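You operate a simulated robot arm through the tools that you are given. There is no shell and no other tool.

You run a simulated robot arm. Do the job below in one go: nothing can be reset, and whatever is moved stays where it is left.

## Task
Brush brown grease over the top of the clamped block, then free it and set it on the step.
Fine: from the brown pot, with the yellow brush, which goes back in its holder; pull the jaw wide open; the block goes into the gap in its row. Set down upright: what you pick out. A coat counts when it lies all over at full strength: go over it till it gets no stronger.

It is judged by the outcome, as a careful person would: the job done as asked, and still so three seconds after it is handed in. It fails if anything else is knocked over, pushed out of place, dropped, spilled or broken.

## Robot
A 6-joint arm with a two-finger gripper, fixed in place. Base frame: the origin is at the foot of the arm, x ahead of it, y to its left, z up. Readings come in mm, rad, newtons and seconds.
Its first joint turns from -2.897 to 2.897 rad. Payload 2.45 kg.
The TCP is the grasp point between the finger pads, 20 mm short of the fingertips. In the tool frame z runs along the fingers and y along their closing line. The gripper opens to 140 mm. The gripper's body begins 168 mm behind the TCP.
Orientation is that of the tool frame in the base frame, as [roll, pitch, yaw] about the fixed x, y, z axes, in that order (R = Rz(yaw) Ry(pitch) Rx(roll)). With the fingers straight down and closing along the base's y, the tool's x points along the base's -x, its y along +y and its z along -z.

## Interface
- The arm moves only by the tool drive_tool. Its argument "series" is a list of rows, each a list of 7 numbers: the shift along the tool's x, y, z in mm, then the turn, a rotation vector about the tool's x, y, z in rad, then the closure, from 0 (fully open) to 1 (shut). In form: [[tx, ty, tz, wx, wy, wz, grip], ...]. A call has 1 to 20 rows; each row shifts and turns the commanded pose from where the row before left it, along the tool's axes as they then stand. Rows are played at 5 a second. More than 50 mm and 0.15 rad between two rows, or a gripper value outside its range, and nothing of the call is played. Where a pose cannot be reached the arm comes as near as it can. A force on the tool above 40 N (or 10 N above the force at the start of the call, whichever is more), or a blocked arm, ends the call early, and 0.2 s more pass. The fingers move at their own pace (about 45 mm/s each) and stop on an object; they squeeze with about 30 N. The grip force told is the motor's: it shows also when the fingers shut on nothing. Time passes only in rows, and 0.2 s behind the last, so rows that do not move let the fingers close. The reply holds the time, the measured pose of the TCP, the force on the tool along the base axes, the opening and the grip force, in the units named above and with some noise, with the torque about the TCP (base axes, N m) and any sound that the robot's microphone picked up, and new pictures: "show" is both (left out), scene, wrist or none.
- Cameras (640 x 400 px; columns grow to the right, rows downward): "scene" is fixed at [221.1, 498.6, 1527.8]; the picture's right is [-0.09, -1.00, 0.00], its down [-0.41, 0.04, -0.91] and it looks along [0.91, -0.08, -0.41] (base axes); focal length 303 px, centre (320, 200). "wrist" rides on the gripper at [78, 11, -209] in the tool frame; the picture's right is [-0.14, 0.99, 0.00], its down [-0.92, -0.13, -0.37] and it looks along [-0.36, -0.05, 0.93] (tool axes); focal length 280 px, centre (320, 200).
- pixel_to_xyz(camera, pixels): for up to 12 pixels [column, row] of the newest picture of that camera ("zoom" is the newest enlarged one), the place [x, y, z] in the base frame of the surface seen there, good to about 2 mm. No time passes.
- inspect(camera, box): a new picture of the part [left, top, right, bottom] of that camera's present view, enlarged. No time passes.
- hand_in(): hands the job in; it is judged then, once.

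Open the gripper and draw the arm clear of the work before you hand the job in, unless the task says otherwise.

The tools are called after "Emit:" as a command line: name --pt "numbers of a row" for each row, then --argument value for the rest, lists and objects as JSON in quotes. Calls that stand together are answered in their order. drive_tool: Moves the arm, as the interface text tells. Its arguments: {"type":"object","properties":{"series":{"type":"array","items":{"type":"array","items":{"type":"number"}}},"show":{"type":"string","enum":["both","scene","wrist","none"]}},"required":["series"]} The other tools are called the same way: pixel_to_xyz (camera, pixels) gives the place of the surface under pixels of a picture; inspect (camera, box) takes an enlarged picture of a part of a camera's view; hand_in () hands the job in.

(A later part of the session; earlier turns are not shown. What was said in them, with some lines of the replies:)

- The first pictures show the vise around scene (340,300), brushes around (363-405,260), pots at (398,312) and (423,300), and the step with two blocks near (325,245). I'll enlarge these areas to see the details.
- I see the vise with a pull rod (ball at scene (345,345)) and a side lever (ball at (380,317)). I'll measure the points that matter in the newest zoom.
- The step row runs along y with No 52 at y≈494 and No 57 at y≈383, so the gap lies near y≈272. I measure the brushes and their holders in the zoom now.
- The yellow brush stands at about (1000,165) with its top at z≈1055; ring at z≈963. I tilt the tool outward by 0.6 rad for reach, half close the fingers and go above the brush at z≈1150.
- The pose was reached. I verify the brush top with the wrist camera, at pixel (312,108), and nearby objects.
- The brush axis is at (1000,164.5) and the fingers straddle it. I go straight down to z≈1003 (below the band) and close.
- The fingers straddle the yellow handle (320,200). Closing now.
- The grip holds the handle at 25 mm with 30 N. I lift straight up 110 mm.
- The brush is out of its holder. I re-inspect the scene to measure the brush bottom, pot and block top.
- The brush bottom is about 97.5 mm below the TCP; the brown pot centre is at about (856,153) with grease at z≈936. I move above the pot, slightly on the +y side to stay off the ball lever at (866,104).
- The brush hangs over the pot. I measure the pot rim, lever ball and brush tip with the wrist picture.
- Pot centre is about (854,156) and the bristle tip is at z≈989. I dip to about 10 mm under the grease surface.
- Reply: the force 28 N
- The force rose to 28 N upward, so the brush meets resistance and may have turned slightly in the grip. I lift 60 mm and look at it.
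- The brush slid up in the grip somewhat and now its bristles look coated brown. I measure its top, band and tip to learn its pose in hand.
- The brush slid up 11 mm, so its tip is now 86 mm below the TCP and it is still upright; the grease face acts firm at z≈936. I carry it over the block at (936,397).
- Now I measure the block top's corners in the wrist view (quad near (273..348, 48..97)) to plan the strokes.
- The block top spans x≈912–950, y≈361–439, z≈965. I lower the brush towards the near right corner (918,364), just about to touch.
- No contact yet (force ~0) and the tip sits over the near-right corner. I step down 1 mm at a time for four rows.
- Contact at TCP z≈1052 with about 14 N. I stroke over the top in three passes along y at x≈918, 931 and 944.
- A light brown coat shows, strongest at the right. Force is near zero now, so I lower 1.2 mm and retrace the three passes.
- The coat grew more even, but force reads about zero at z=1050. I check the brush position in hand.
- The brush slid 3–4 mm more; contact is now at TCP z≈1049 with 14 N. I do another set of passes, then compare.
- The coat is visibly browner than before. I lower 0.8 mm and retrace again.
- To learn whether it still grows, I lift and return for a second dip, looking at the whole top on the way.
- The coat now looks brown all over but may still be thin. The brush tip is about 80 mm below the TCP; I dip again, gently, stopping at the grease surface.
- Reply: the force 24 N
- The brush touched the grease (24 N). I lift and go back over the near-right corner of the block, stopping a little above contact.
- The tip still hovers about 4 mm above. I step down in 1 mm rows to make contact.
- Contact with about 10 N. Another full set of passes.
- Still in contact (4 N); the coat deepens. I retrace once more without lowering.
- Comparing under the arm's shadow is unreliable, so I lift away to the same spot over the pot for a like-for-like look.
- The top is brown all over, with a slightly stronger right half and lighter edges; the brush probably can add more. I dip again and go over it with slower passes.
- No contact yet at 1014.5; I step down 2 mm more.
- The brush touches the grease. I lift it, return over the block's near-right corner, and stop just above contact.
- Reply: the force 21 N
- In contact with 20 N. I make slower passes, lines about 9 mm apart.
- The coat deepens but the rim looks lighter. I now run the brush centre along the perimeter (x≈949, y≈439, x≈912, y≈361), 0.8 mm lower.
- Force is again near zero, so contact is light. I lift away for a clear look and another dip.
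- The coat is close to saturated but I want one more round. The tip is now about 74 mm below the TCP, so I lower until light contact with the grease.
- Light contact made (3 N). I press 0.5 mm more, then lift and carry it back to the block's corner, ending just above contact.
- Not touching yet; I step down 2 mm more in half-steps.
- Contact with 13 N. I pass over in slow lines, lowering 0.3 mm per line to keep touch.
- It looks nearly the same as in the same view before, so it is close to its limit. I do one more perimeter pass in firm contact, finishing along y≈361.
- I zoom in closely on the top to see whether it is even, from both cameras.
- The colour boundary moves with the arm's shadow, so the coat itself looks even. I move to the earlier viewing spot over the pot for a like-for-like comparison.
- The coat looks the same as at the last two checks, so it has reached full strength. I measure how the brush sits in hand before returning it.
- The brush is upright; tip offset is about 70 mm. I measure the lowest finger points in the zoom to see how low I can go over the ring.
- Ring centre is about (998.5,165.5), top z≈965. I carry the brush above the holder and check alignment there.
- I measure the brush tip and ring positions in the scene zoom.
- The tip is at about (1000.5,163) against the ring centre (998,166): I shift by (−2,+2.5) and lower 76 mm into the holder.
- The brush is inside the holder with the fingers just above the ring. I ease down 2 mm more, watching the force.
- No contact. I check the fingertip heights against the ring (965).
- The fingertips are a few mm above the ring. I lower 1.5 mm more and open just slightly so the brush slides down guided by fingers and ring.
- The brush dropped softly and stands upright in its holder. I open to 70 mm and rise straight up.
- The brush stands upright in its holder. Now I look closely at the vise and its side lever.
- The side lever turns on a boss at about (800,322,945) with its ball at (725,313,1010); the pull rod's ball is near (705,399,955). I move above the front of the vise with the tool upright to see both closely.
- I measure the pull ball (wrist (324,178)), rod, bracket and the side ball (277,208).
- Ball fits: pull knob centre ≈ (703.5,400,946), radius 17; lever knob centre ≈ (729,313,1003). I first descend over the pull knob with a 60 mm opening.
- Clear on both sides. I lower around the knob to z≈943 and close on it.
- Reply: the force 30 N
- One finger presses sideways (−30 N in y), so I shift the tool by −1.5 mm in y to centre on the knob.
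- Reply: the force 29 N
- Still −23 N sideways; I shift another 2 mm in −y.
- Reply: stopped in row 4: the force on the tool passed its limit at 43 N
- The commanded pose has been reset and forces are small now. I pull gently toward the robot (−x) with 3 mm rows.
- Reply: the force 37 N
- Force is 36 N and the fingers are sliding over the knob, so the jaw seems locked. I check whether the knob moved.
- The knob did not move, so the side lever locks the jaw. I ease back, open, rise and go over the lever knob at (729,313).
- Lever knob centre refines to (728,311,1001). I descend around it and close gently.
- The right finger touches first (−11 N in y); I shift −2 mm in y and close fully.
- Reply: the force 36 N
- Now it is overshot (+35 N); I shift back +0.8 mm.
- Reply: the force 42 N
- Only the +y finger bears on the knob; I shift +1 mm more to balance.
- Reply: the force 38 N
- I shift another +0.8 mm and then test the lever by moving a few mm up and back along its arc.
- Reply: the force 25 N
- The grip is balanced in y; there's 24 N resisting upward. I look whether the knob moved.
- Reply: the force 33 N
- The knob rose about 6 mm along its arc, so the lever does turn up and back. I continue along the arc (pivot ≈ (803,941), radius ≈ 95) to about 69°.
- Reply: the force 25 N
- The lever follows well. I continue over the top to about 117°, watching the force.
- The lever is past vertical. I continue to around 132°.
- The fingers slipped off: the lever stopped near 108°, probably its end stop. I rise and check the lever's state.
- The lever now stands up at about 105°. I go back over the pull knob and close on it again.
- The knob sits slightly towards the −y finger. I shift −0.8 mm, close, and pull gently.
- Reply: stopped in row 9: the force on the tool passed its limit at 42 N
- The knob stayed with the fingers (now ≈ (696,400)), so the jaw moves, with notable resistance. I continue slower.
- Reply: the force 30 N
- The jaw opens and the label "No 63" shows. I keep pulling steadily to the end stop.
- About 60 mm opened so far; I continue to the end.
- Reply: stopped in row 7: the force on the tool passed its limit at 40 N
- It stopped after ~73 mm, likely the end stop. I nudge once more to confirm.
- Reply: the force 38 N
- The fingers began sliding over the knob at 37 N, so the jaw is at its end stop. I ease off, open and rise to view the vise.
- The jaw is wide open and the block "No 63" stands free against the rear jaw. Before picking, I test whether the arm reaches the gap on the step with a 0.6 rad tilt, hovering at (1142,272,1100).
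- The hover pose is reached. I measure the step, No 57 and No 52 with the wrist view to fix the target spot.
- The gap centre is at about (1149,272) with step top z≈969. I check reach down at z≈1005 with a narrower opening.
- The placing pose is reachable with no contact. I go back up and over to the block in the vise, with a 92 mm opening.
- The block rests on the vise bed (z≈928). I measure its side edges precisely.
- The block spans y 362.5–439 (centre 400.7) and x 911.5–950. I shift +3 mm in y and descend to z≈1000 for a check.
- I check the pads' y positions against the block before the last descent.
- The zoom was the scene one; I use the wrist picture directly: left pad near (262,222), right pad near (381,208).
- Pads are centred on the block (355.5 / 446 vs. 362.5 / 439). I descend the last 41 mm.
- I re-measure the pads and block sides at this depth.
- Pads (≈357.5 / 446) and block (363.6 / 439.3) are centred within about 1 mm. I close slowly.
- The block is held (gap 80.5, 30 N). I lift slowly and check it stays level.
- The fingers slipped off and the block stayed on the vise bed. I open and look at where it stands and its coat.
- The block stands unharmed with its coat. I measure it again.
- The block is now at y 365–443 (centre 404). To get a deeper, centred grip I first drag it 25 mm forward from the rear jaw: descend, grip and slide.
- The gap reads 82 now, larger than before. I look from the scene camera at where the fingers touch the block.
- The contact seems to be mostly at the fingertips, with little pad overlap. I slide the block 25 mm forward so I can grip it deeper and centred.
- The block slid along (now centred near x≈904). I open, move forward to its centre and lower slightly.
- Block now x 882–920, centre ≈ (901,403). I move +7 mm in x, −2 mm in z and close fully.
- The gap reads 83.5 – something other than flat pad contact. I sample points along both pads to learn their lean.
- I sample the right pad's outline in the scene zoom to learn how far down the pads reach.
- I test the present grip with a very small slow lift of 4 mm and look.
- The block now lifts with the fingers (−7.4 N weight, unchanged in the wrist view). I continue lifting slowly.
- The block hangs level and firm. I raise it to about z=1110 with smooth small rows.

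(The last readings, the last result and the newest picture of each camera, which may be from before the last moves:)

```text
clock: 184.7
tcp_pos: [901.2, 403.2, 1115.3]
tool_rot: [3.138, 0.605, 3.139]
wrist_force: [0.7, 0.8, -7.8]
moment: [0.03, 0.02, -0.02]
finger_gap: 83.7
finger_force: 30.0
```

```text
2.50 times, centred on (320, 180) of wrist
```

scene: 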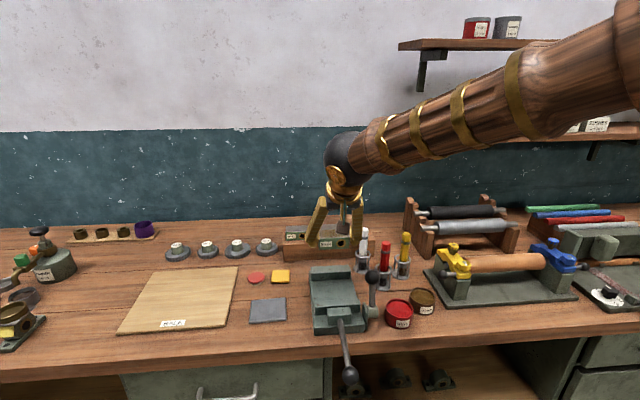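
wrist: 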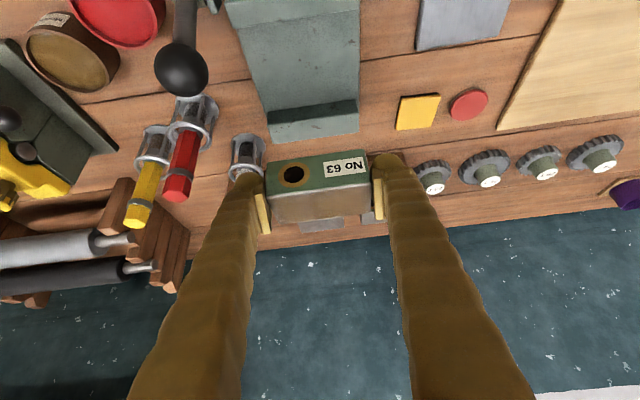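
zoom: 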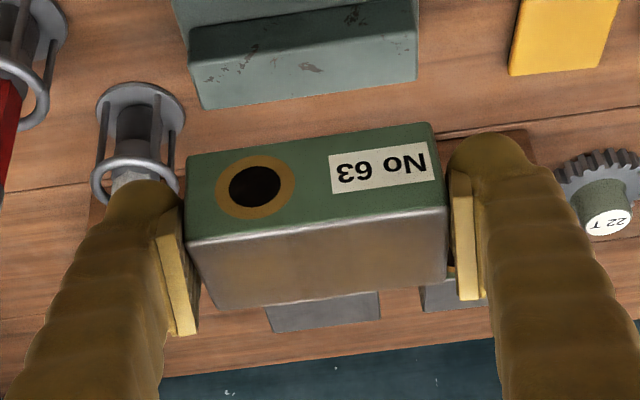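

Stable. I carry it smoothly to above the gap at (1149,272).

Emit:
drive_tool --pt "-4.5 -2.9 3.1 0 0 0 1" --pt "-7.8 -5 5.4 0 0 0 1" --pt "-11.2 -7.2 7.77 0 0 0 1" --pt "-11.2 -7.2 7.77 0 0 0 1" --pt "-11.2 -7.2 7.77 0 0 0 1" --pt "-11.2 -7.2 7.77 0 0 0 1" --pt "-11.2 -7.2 7.77 0 0 0 1" --pt "-11.2 -7.2 7.77 0 0 0 1" --pt "-11.2 -7.2 7.77 0 0 0 1" --pt "-11.2 -7.2 7.77 0 0 0 1" --pt "-11.2 -7.2 7.77 0 0 0 1" --pt "-11.2 -7.2 7.77 0 0 0 1" --pt "-11.2 -7.2 7.77 0 0 0 1" --pt "-11.2 -7.2 7.77 0 0 0 1" --pt "-11.2 -7.2 7.77 0 0 0 1" --pt "-11.2 -7.2 7.77 0 0 0 1" --pt "-11.2 -7.2 7.77 0 0 0 1" --pt "-11.2 -7.2 7.77 0 0 0 1" --pt "-7.8 -5 5.4 0 0 0 1" --pt "-4.5 -2.9 3.1 0 0 0 1"

Emit:
inspect --camera "wrist" --box '[220, 80, 420, 240]'

Emit:
inspect --camera "scene" --box '[280, 190, 400, 270]'

```text
clock: 188.9
tcp_pos: [1149.7, 271.0, 1113.0]
tool_rot: [3.136, 0.605, 3.14]
wrist_force: [-0.2, -0.4, -6.3]
moment: [-0.03, 0.06, 0.01]
finger_gap: 83.4
finger_force: 30.5
```

scene: 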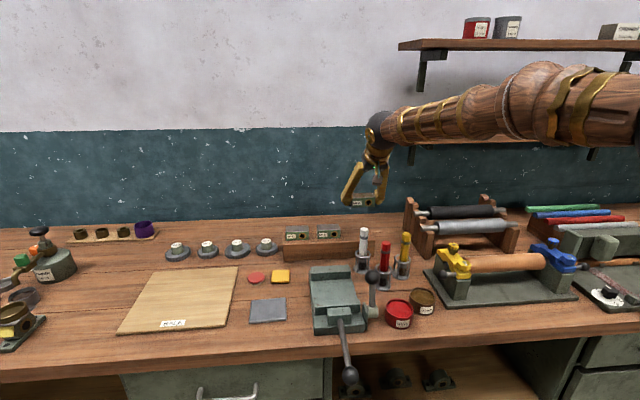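
wrist: 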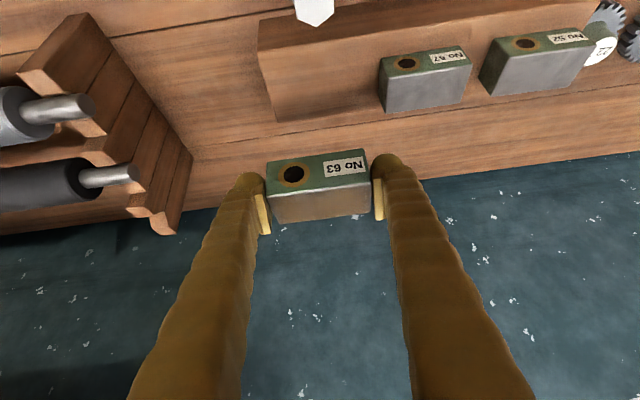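

```text
2.50 times, centred on (320, 160) of wrist
```

zoom: 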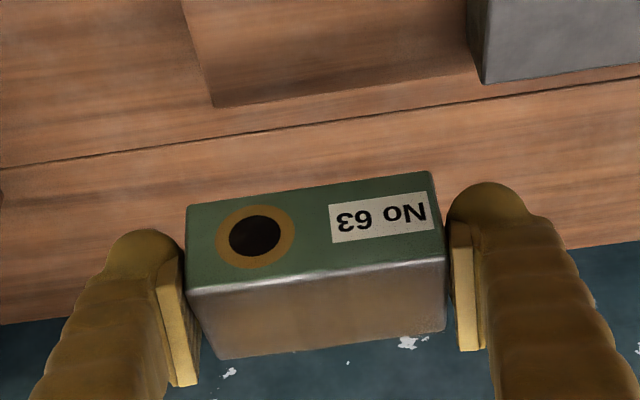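

```text
5.00 times, centred on (340, 230) of scene
```

zoom: 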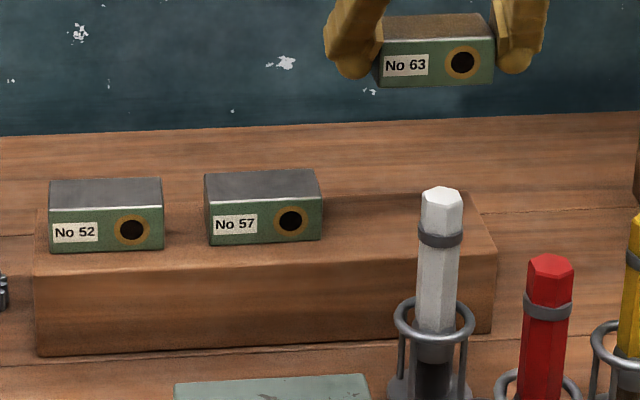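

I measure the held block's faces and No 57 for alignment.

Emit:
pixel_to_xyz --camera "zoom" --pixels '[[383, 75], [488, 75], [435, 80], [383, 60], [486, 50], [435, 35], [435, 60], [212, 215], [315, 212], [265, 218], [212, 235], [315, 235]]'

Emit:
pixel_to_xyz --camera "wrist" --pixels '[[269, 198], [368, 185], [320, 192], [320, 165], [320, 205], [268, 170], [364, 155], [384, 88], [470, 74], [382, 70], [465, 60], [425, 92]]'

```text
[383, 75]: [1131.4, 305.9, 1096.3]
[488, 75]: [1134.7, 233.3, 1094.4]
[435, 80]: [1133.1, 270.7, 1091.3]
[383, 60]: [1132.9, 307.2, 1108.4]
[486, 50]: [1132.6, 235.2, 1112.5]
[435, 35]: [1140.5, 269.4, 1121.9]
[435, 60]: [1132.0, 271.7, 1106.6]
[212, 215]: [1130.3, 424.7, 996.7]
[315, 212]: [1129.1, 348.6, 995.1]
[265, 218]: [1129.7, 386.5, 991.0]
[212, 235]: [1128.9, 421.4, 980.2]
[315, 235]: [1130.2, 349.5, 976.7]
```

```text
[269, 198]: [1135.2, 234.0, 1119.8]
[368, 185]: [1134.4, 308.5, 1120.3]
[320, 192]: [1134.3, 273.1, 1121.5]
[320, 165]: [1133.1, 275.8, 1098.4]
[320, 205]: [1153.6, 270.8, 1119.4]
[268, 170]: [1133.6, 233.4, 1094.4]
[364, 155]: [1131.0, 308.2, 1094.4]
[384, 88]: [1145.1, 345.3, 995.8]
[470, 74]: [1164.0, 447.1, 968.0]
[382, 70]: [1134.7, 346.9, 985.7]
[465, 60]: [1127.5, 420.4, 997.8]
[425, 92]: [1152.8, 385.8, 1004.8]
```

The block's front is at x≈1132.8 vs. 1129.5 for No 57; y centre 271. I adjust (−3.3, +1.3) and lower to about 10 mm above the step.

Emit:
drive_tool --pt "2.7 1.3 -1.9 0 0 0 1" --pt "2.3 0 3.3 0 0 0 1" --pt "4.5 0 6.5 0 0 0 1" --pt "4.5 0 6.5 0 0 0 1" --pt "4.5 0 6.5 0 0 0 1" --pt "4.5 0 6.5 0 0 0 1" --pt "4.5 0 6.5 0 0 0 1" --pt "4.5 0 6.5 0 0 0 1" --pt "4.5 0 6.5 0 0 0 1" --pt "4.5 0 6.5 0 0 0 1" --pt "4.5 0 6.5 0 0 0 1" --pt "4.5 0 6.5 0 0 0 1" --pt "4.5 0 6.5 0 0 0 1" --pt "4.5 0 6.5 0 0 0 1" --pt "4.5 0 6.5 0 0 0 1" --pt "2.3 0 3.3 0 0 0 1" --pt "0 0 0 0 0 0 1"

Emit:
inspect --camera "wrist" --box '[220, 60, 520, 240]'

Emit:
inspect --camera "scene" --box '[280, 210, 400, 280]'

Emit:
pixel_to_xyz --camera "zoom" --pixels '[[320, 120], [330, 130], [440, 100], [370, 130], [230, 110], [200, 130]]'

```text
clock: 192.5
tcp_pos: [1147.1, 273.3, 1003.5]
tool_rot: [3.137, 0.603, 3.14]
wrist_force: [0.9, 0.7, -8.1]
moment: [0.0, 0.01, 0.0]
finger_gap: 83.3
finger_force: 30.0
```

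scene: 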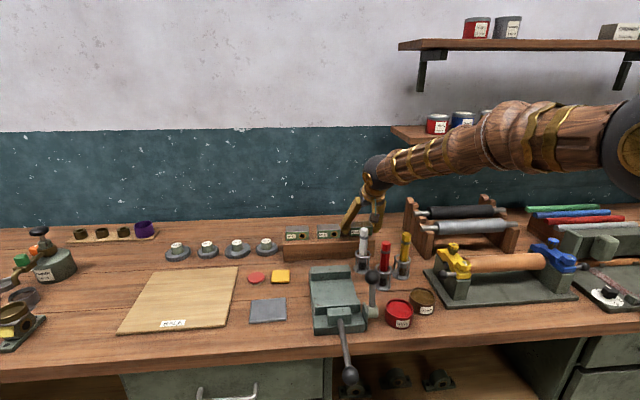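
wrist: 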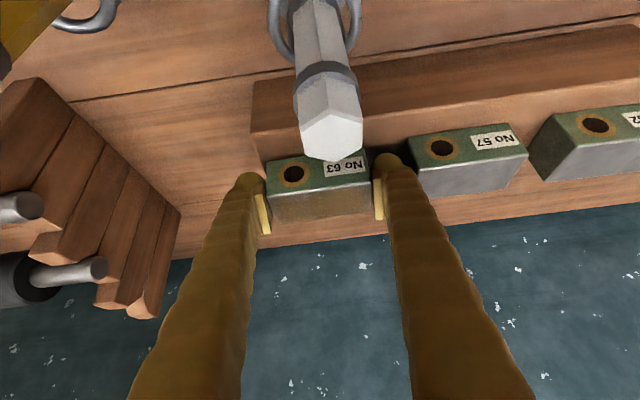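

```text
2.13 times, centred on (370, 150) of wrist
```

zoom: 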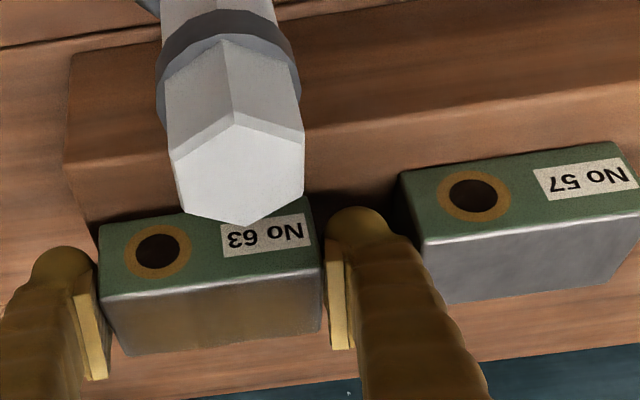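

```text
5.33 times, centred on (340, 245) of scene
```

zoom: 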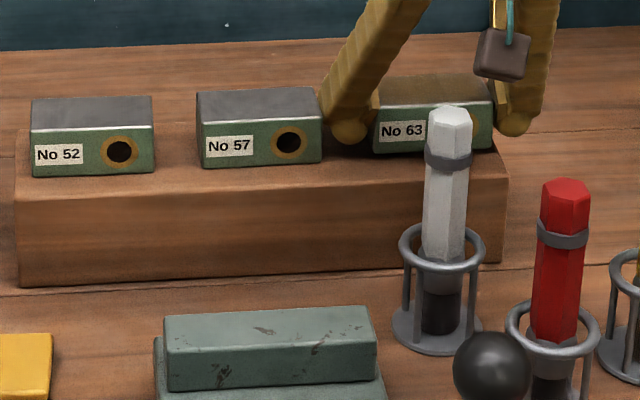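

```text
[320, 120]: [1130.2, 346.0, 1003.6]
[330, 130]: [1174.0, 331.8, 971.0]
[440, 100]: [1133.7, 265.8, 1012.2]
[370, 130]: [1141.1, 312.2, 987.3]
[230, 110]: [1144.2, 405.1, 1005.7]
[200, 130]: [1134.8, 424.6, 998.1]
```

About 5 mm above the step now. I lower in 1 mm rows until the load transfers.

Emit:
drive_tool --pt "0.57 0 0.82 0 0 0 1" --pt "0.57 0 0.82 0 0 0 1" --pt "0.57 0 0.82 0 0 0 1" --pt "0 0 0 0 0 0 1" --show "none"

Emit:
drive_tool --pt "0.57 0 0.82 0 0 0 1" --pt "0 0 0 0 0 0 1" --show "none"

```text
clock: 193.5
tcp_pos: [1147.0, 273.1, 999.6]
tool_rot: [3.139, 0.606, 3.139]
wrist_force: [-0.9, -0.3, -5.7]
moment: [0.07, -0.02, 0.03]
finger_gap: 83.3
finger_force: 30.1
```

```text
clock: 194.1
tcp_pos: [1146.8, 273.0, 998.7]
tool_rot: [3.137, 0.606, 3.139]
wrist_force: [2.7, -2.3, 3.3]
moment: [0.12, -0.3, -0.08]
finger_gap: 83.4
finger_force: 30.7
```

The load has moved onto the step (+3 N). I open gently to 92 mm.

Emit:
drive_tool --pt "0 0 0 0 0 0 0.41" --pt "0 0 0 0 0 0 0.39" --pt "0 0 0 0 0 0 0.37" --pt "0 0 0 0 0 0 0.35" --pt "0 0 0 0 0 0 0.34" --pt "0 0 0 0 0 0 0.34"

Emit:
inspect --camera "wrist" --box '[220, 60, 520, 240]'

Emit:
inspect --camera "scene" --box '[280, 210, 400, 280]'

```text
clock: 195.5
tcp_pos: [1145.8, 272.5, 999.3]
tool_rot: [3.138, 0.606, 3.139]
wrist_force: [0.9, -0.3, 0.5]
moment: [0.0, 0.01, 0.02]
finger_gap: 92.5
finger_force: 0.1
```

scene: 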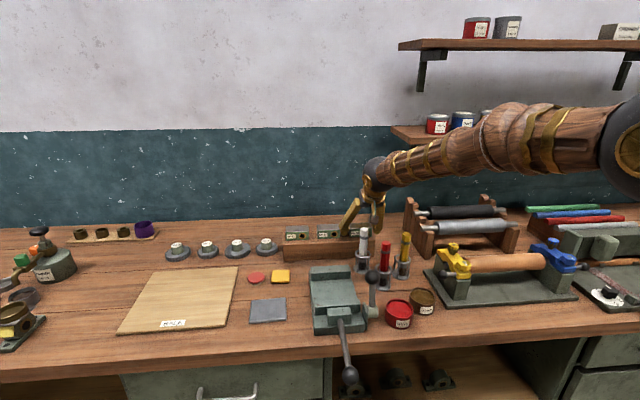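
wrist: 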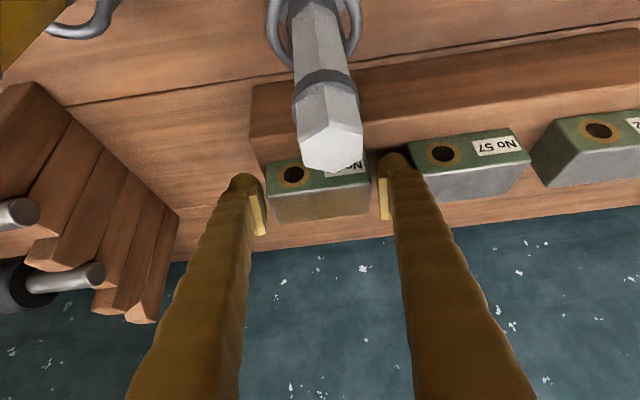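

```text
2.13 times, centred on (370, 150) of wrist
```

zoom: 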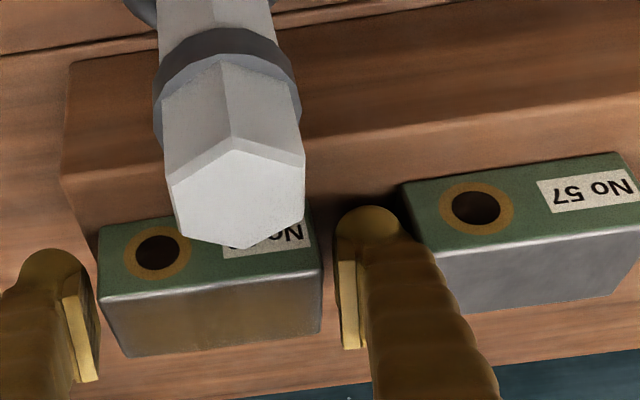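

```text
5.33 times, centred on (340, 245) of scene
```

zoom: 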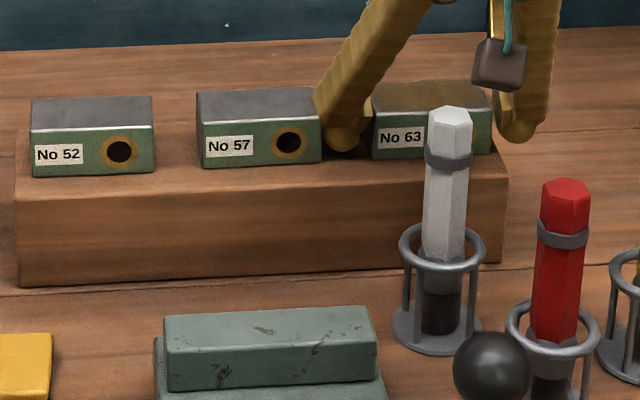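

The block stands in the gap, fingers clear on both sides. I rise straight up.

Emit:
drive_tool --pt "-2.3 0 -3.3 0 0 0 0.34" --pt "-4.5 0 -6.5 0 0 0 0.34" --pt "-5.7 0 -8.2 0 0 0 0.34" --pt "-8.5 0 -12.3 0 0 0 0.34" --pt "-11.4 0 -16.4 0 0 0 0.34" --pt "-11.4 0 -16.4 0 0 0 0.34" --pt "-11.4 0 -16.4 0 0 0 0.34" --pt "-11.4 0 -16.4 0 0 0 0.34" --pt "20.5 0 -14.2 0 0 0 0.34" --pt "20.5 0 -14.2 0 0 0 0.34" --pt "20.5 0 -14.2 0 0 0 0.34" --pt "20.5 0 -14.2 0 0 0 0.34" --pt "20.5 5 -14.2 0 0 0 0.34" --pt "20.5 5 -20 0 0 0 0.34" --pt "20.5 5 -20 0 0 0 0.34" --pt "20.5 5 -20 0 0 0 0.34" --pt "20.5 5 -20 0 0 0 0.34" --pt "20.5 5 -20 0 0 0 0.34" --pt "0 0 0 0 0 0 0.34"

Emit:
inspect --camera "scene" --box '[280, 215, 400, 285]'

Emit:
inspect --camera "scene" --box '[330, 220, 370, 250]'

Emit:
inspect --camera "scene" --box '[240, 220, 460, 380]'

```text
clock: 199.5
tcp_pos: [879.6, 301.6, 1138.7]
tool_rot: [3.137, 0.606, 3.14]
wrist_force: [0.7, -0.7, 0.8]
moment: [-0.01, 0.0, 0.0]
finger_gap: 92.4
finger_force: 0.0
```

scene: 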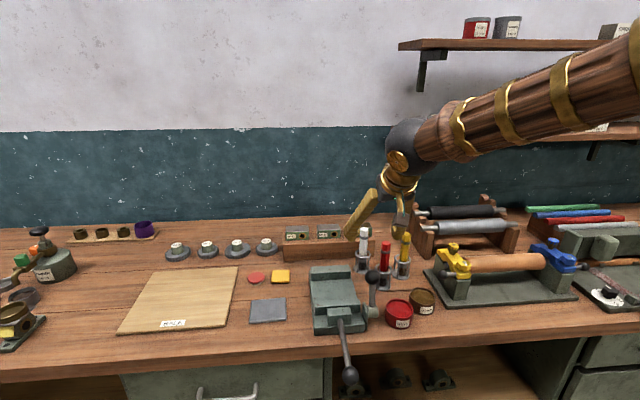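
wrist: 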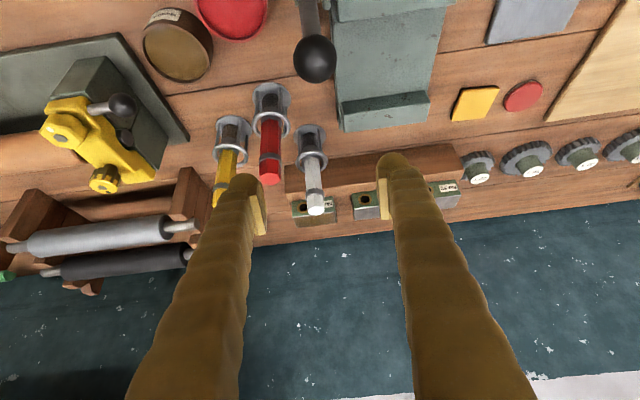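

```text
5.33 times, centred on (340, 250) of scene
```

zoom: 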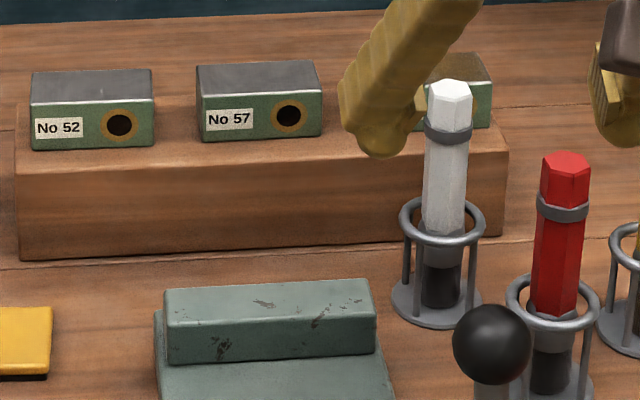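

```text
13.33 times, centred on (350, 235) of scene
```

zoom: 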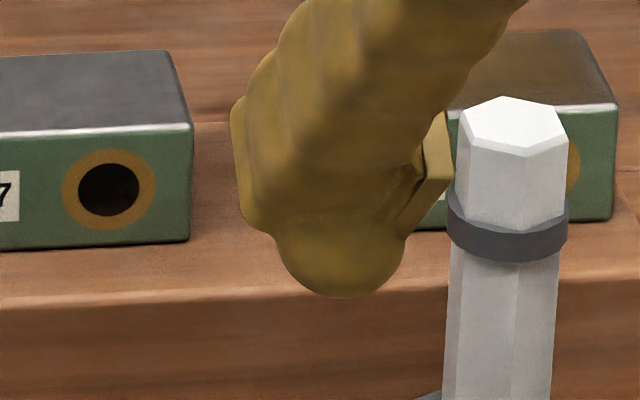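

```text
2.50 times, centred on (350, 300) of scene
```

zoom: 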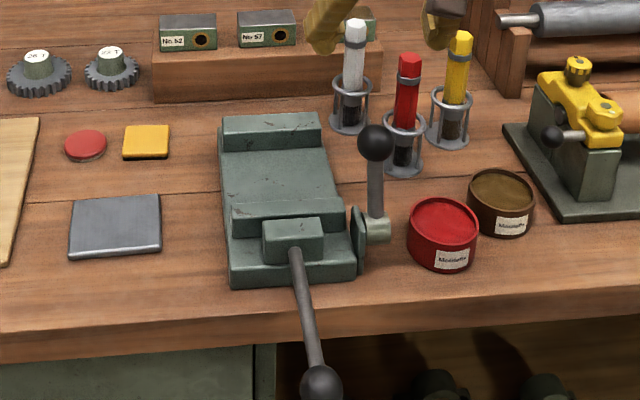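

The vise and pots look fine. I draw the arm well clear and check the block on the step.

Emit:
drive_tool --pt "11.8 0 -29.8 0 0 0 0.34" --pt "11.8 0 -29.8 0 0 0 0.34" --pt "11.8 0 -29.8 0 0 0 0.34" --pt "11.8 0 -29.8 0 0 0 0.3" --pt "11.8 0 -29.8 0 0 0 0.2" --pt "11.8 0 -29.8 0 0 0 0.1" --pt "11.8 0 -29.8 0 0 0 0" --pt "11.8 0 -29.8 0 0 0 0" --pt "11.8 0 -29.8 0 0 0 0" --pt "0 0 0 0 0 0 0"

Emit:
inspect --camera "scene" --box '[280, 215, 400, 285]'

Emit:
inspect --camera "wrist" --box '[220, 120, 460, 300]'

Emit:
inspect --camera "scene" --box '[335, 220, 375, 250]'

```text
clock: 201.7
tcp_pos: [639.1, 300.4, 1301.3]
tool_rot: [3.138, 0.607, 3.14]
wrist_force: [0.2, 0.3, -0.6]
moment: [0.02, -0.01, 0.03]
finger_gap: 140.2
finger_force: 0.1
```

scene: 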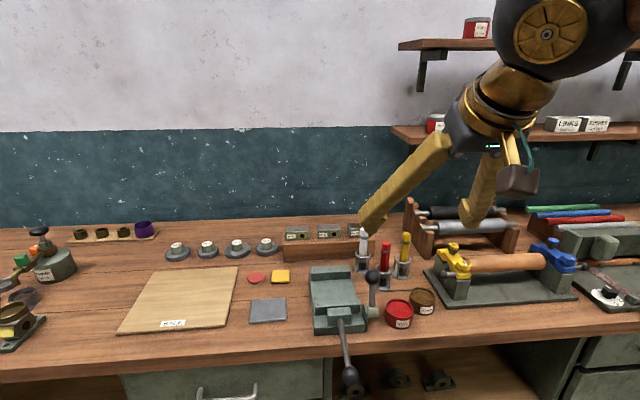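
wrist: 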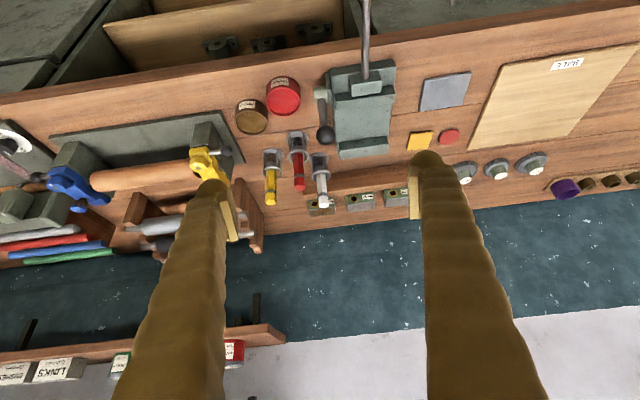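

```text
5.33 times, centred on (340, 250) of scene
```

zoom: 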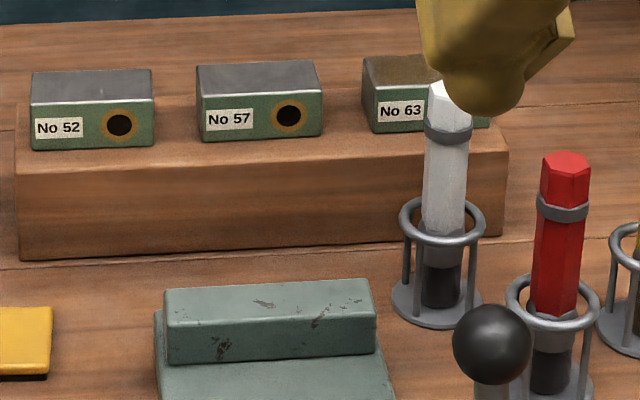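

```text
2.22 times, centred on (340, 210) of wrist
```

zoom: 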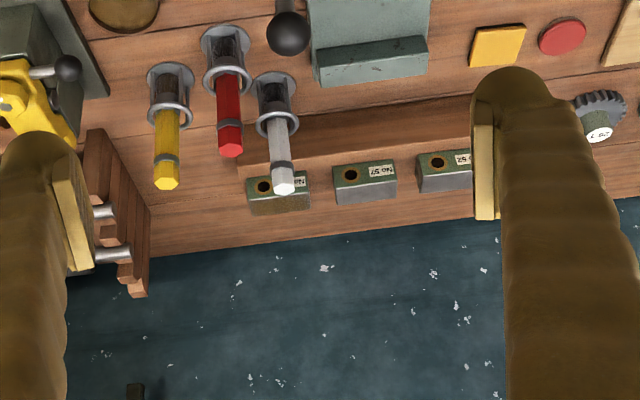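

```text
13.33 times, centred on (355, 235) of scene
```

zoom: 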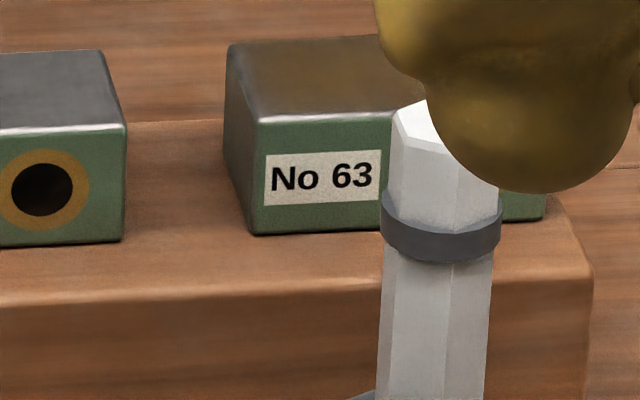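

The block sits in row with the others, label forward. I take one closer look at its coat with an unobstructed view by moving the arm aside a little.

Emit:
drive_tool --pt "0 -30 -10 0 0 0 0" --pt "0 -30 -10 0 0 0 0" --pt "0 -30 -10 0 0 0 0" --pt "0 -30 -10 0 0 0 0" --pt "0 0 0 0 0 0 0"

Emit:
inspect --camera "wrist" --box '[310, 150, 430, 240]'

Emit:
inspect --camera "scene" --box '[335, 220, 375, 250]'

Emit:
inspect --camera "scene" --box '[370, 225, 450, 325]'

```text
clock: 202.9
tcp_pos: [616.3, 181.7, 1333.0]
tool_rot: [3.136, 0.605, 3.141]
wrist_force: [-0.2, 0.1, 0.1]
moment: [0.0, 0.01, -0.02]
finger_gap: 140.0
finger_force: 0.1
```

scene: 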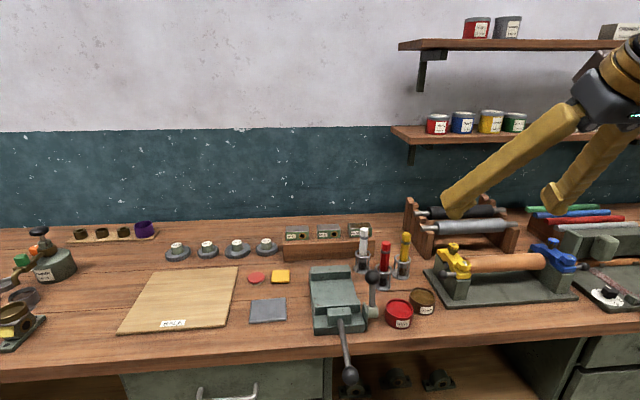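
wrist: 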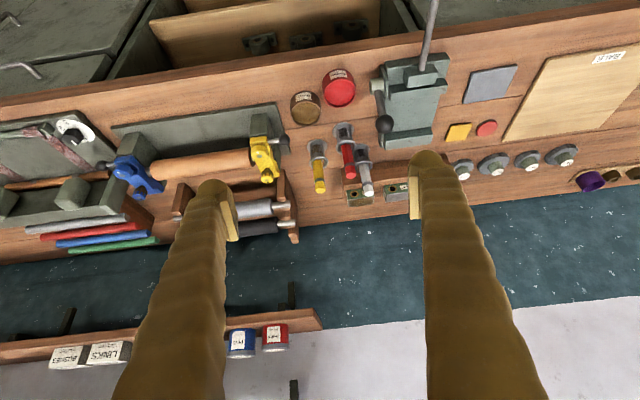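

```text
4.44 times, centred on (370, 195) of wrist
```

zoom: 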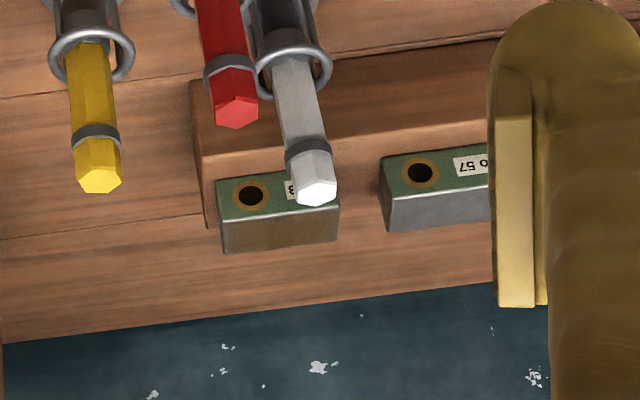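

```text
13.33 times, centred on (355, 235) of scene
```

zoom: 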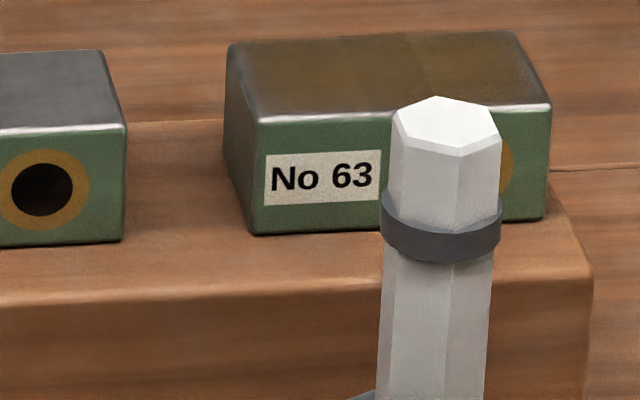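

```text
4.00 times, centred on (410, 275) of scene
```

zoom: 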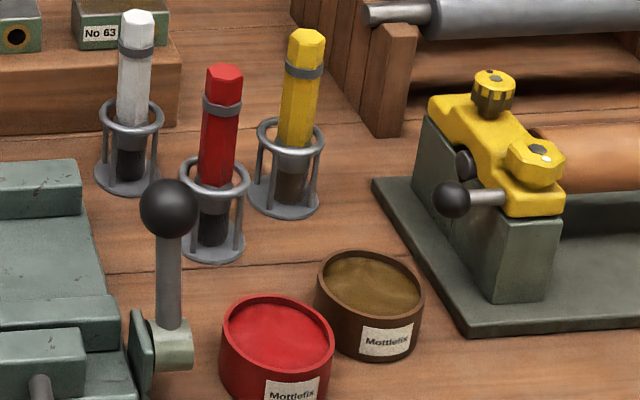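

The brown coat lies even over the top of No 63. The block stands in its row, the yellow brush is upright in its holder, the jaw is wide open, and nothing else looks disturbed. The gripper is open and the arm is clear, so I hand the job in.

Emit:
hand_in

```text
The job is handed in.
```

The job is done and handed in. The block, No 63, has its brown coat and stands in the gap on the step beside No 57, upright with its label facing front.

- **Coat:** I loaded the yellow brush from the brown pot four times and brushed until like-for-like views showed no further change. A thin band along the block's rounded edges still looks slightly greyer. Extra passes along the edges did not change it, so I judged it to be how the edge shows, not thin grease.
- **Brush:** It is back upright in its holder. It had slid up in the grip while brushing, so it dropped about 13 mm into the holder when I let go. It settled straight.
- **Vise:** The jaw would not move until I swung the side lever up, so I left the lever up. The jaw is pulled back to its stop, about 73 mm.
- **Block:** My first lift slipped off. The block stayed on the vise bed with its coat unmarked. I slid it forward about 25 mm, gripped it deeper, and carried it over without further trouble.

The last pictures show nothing else knocked over or out of place, and the arm is clear with the gripper open.
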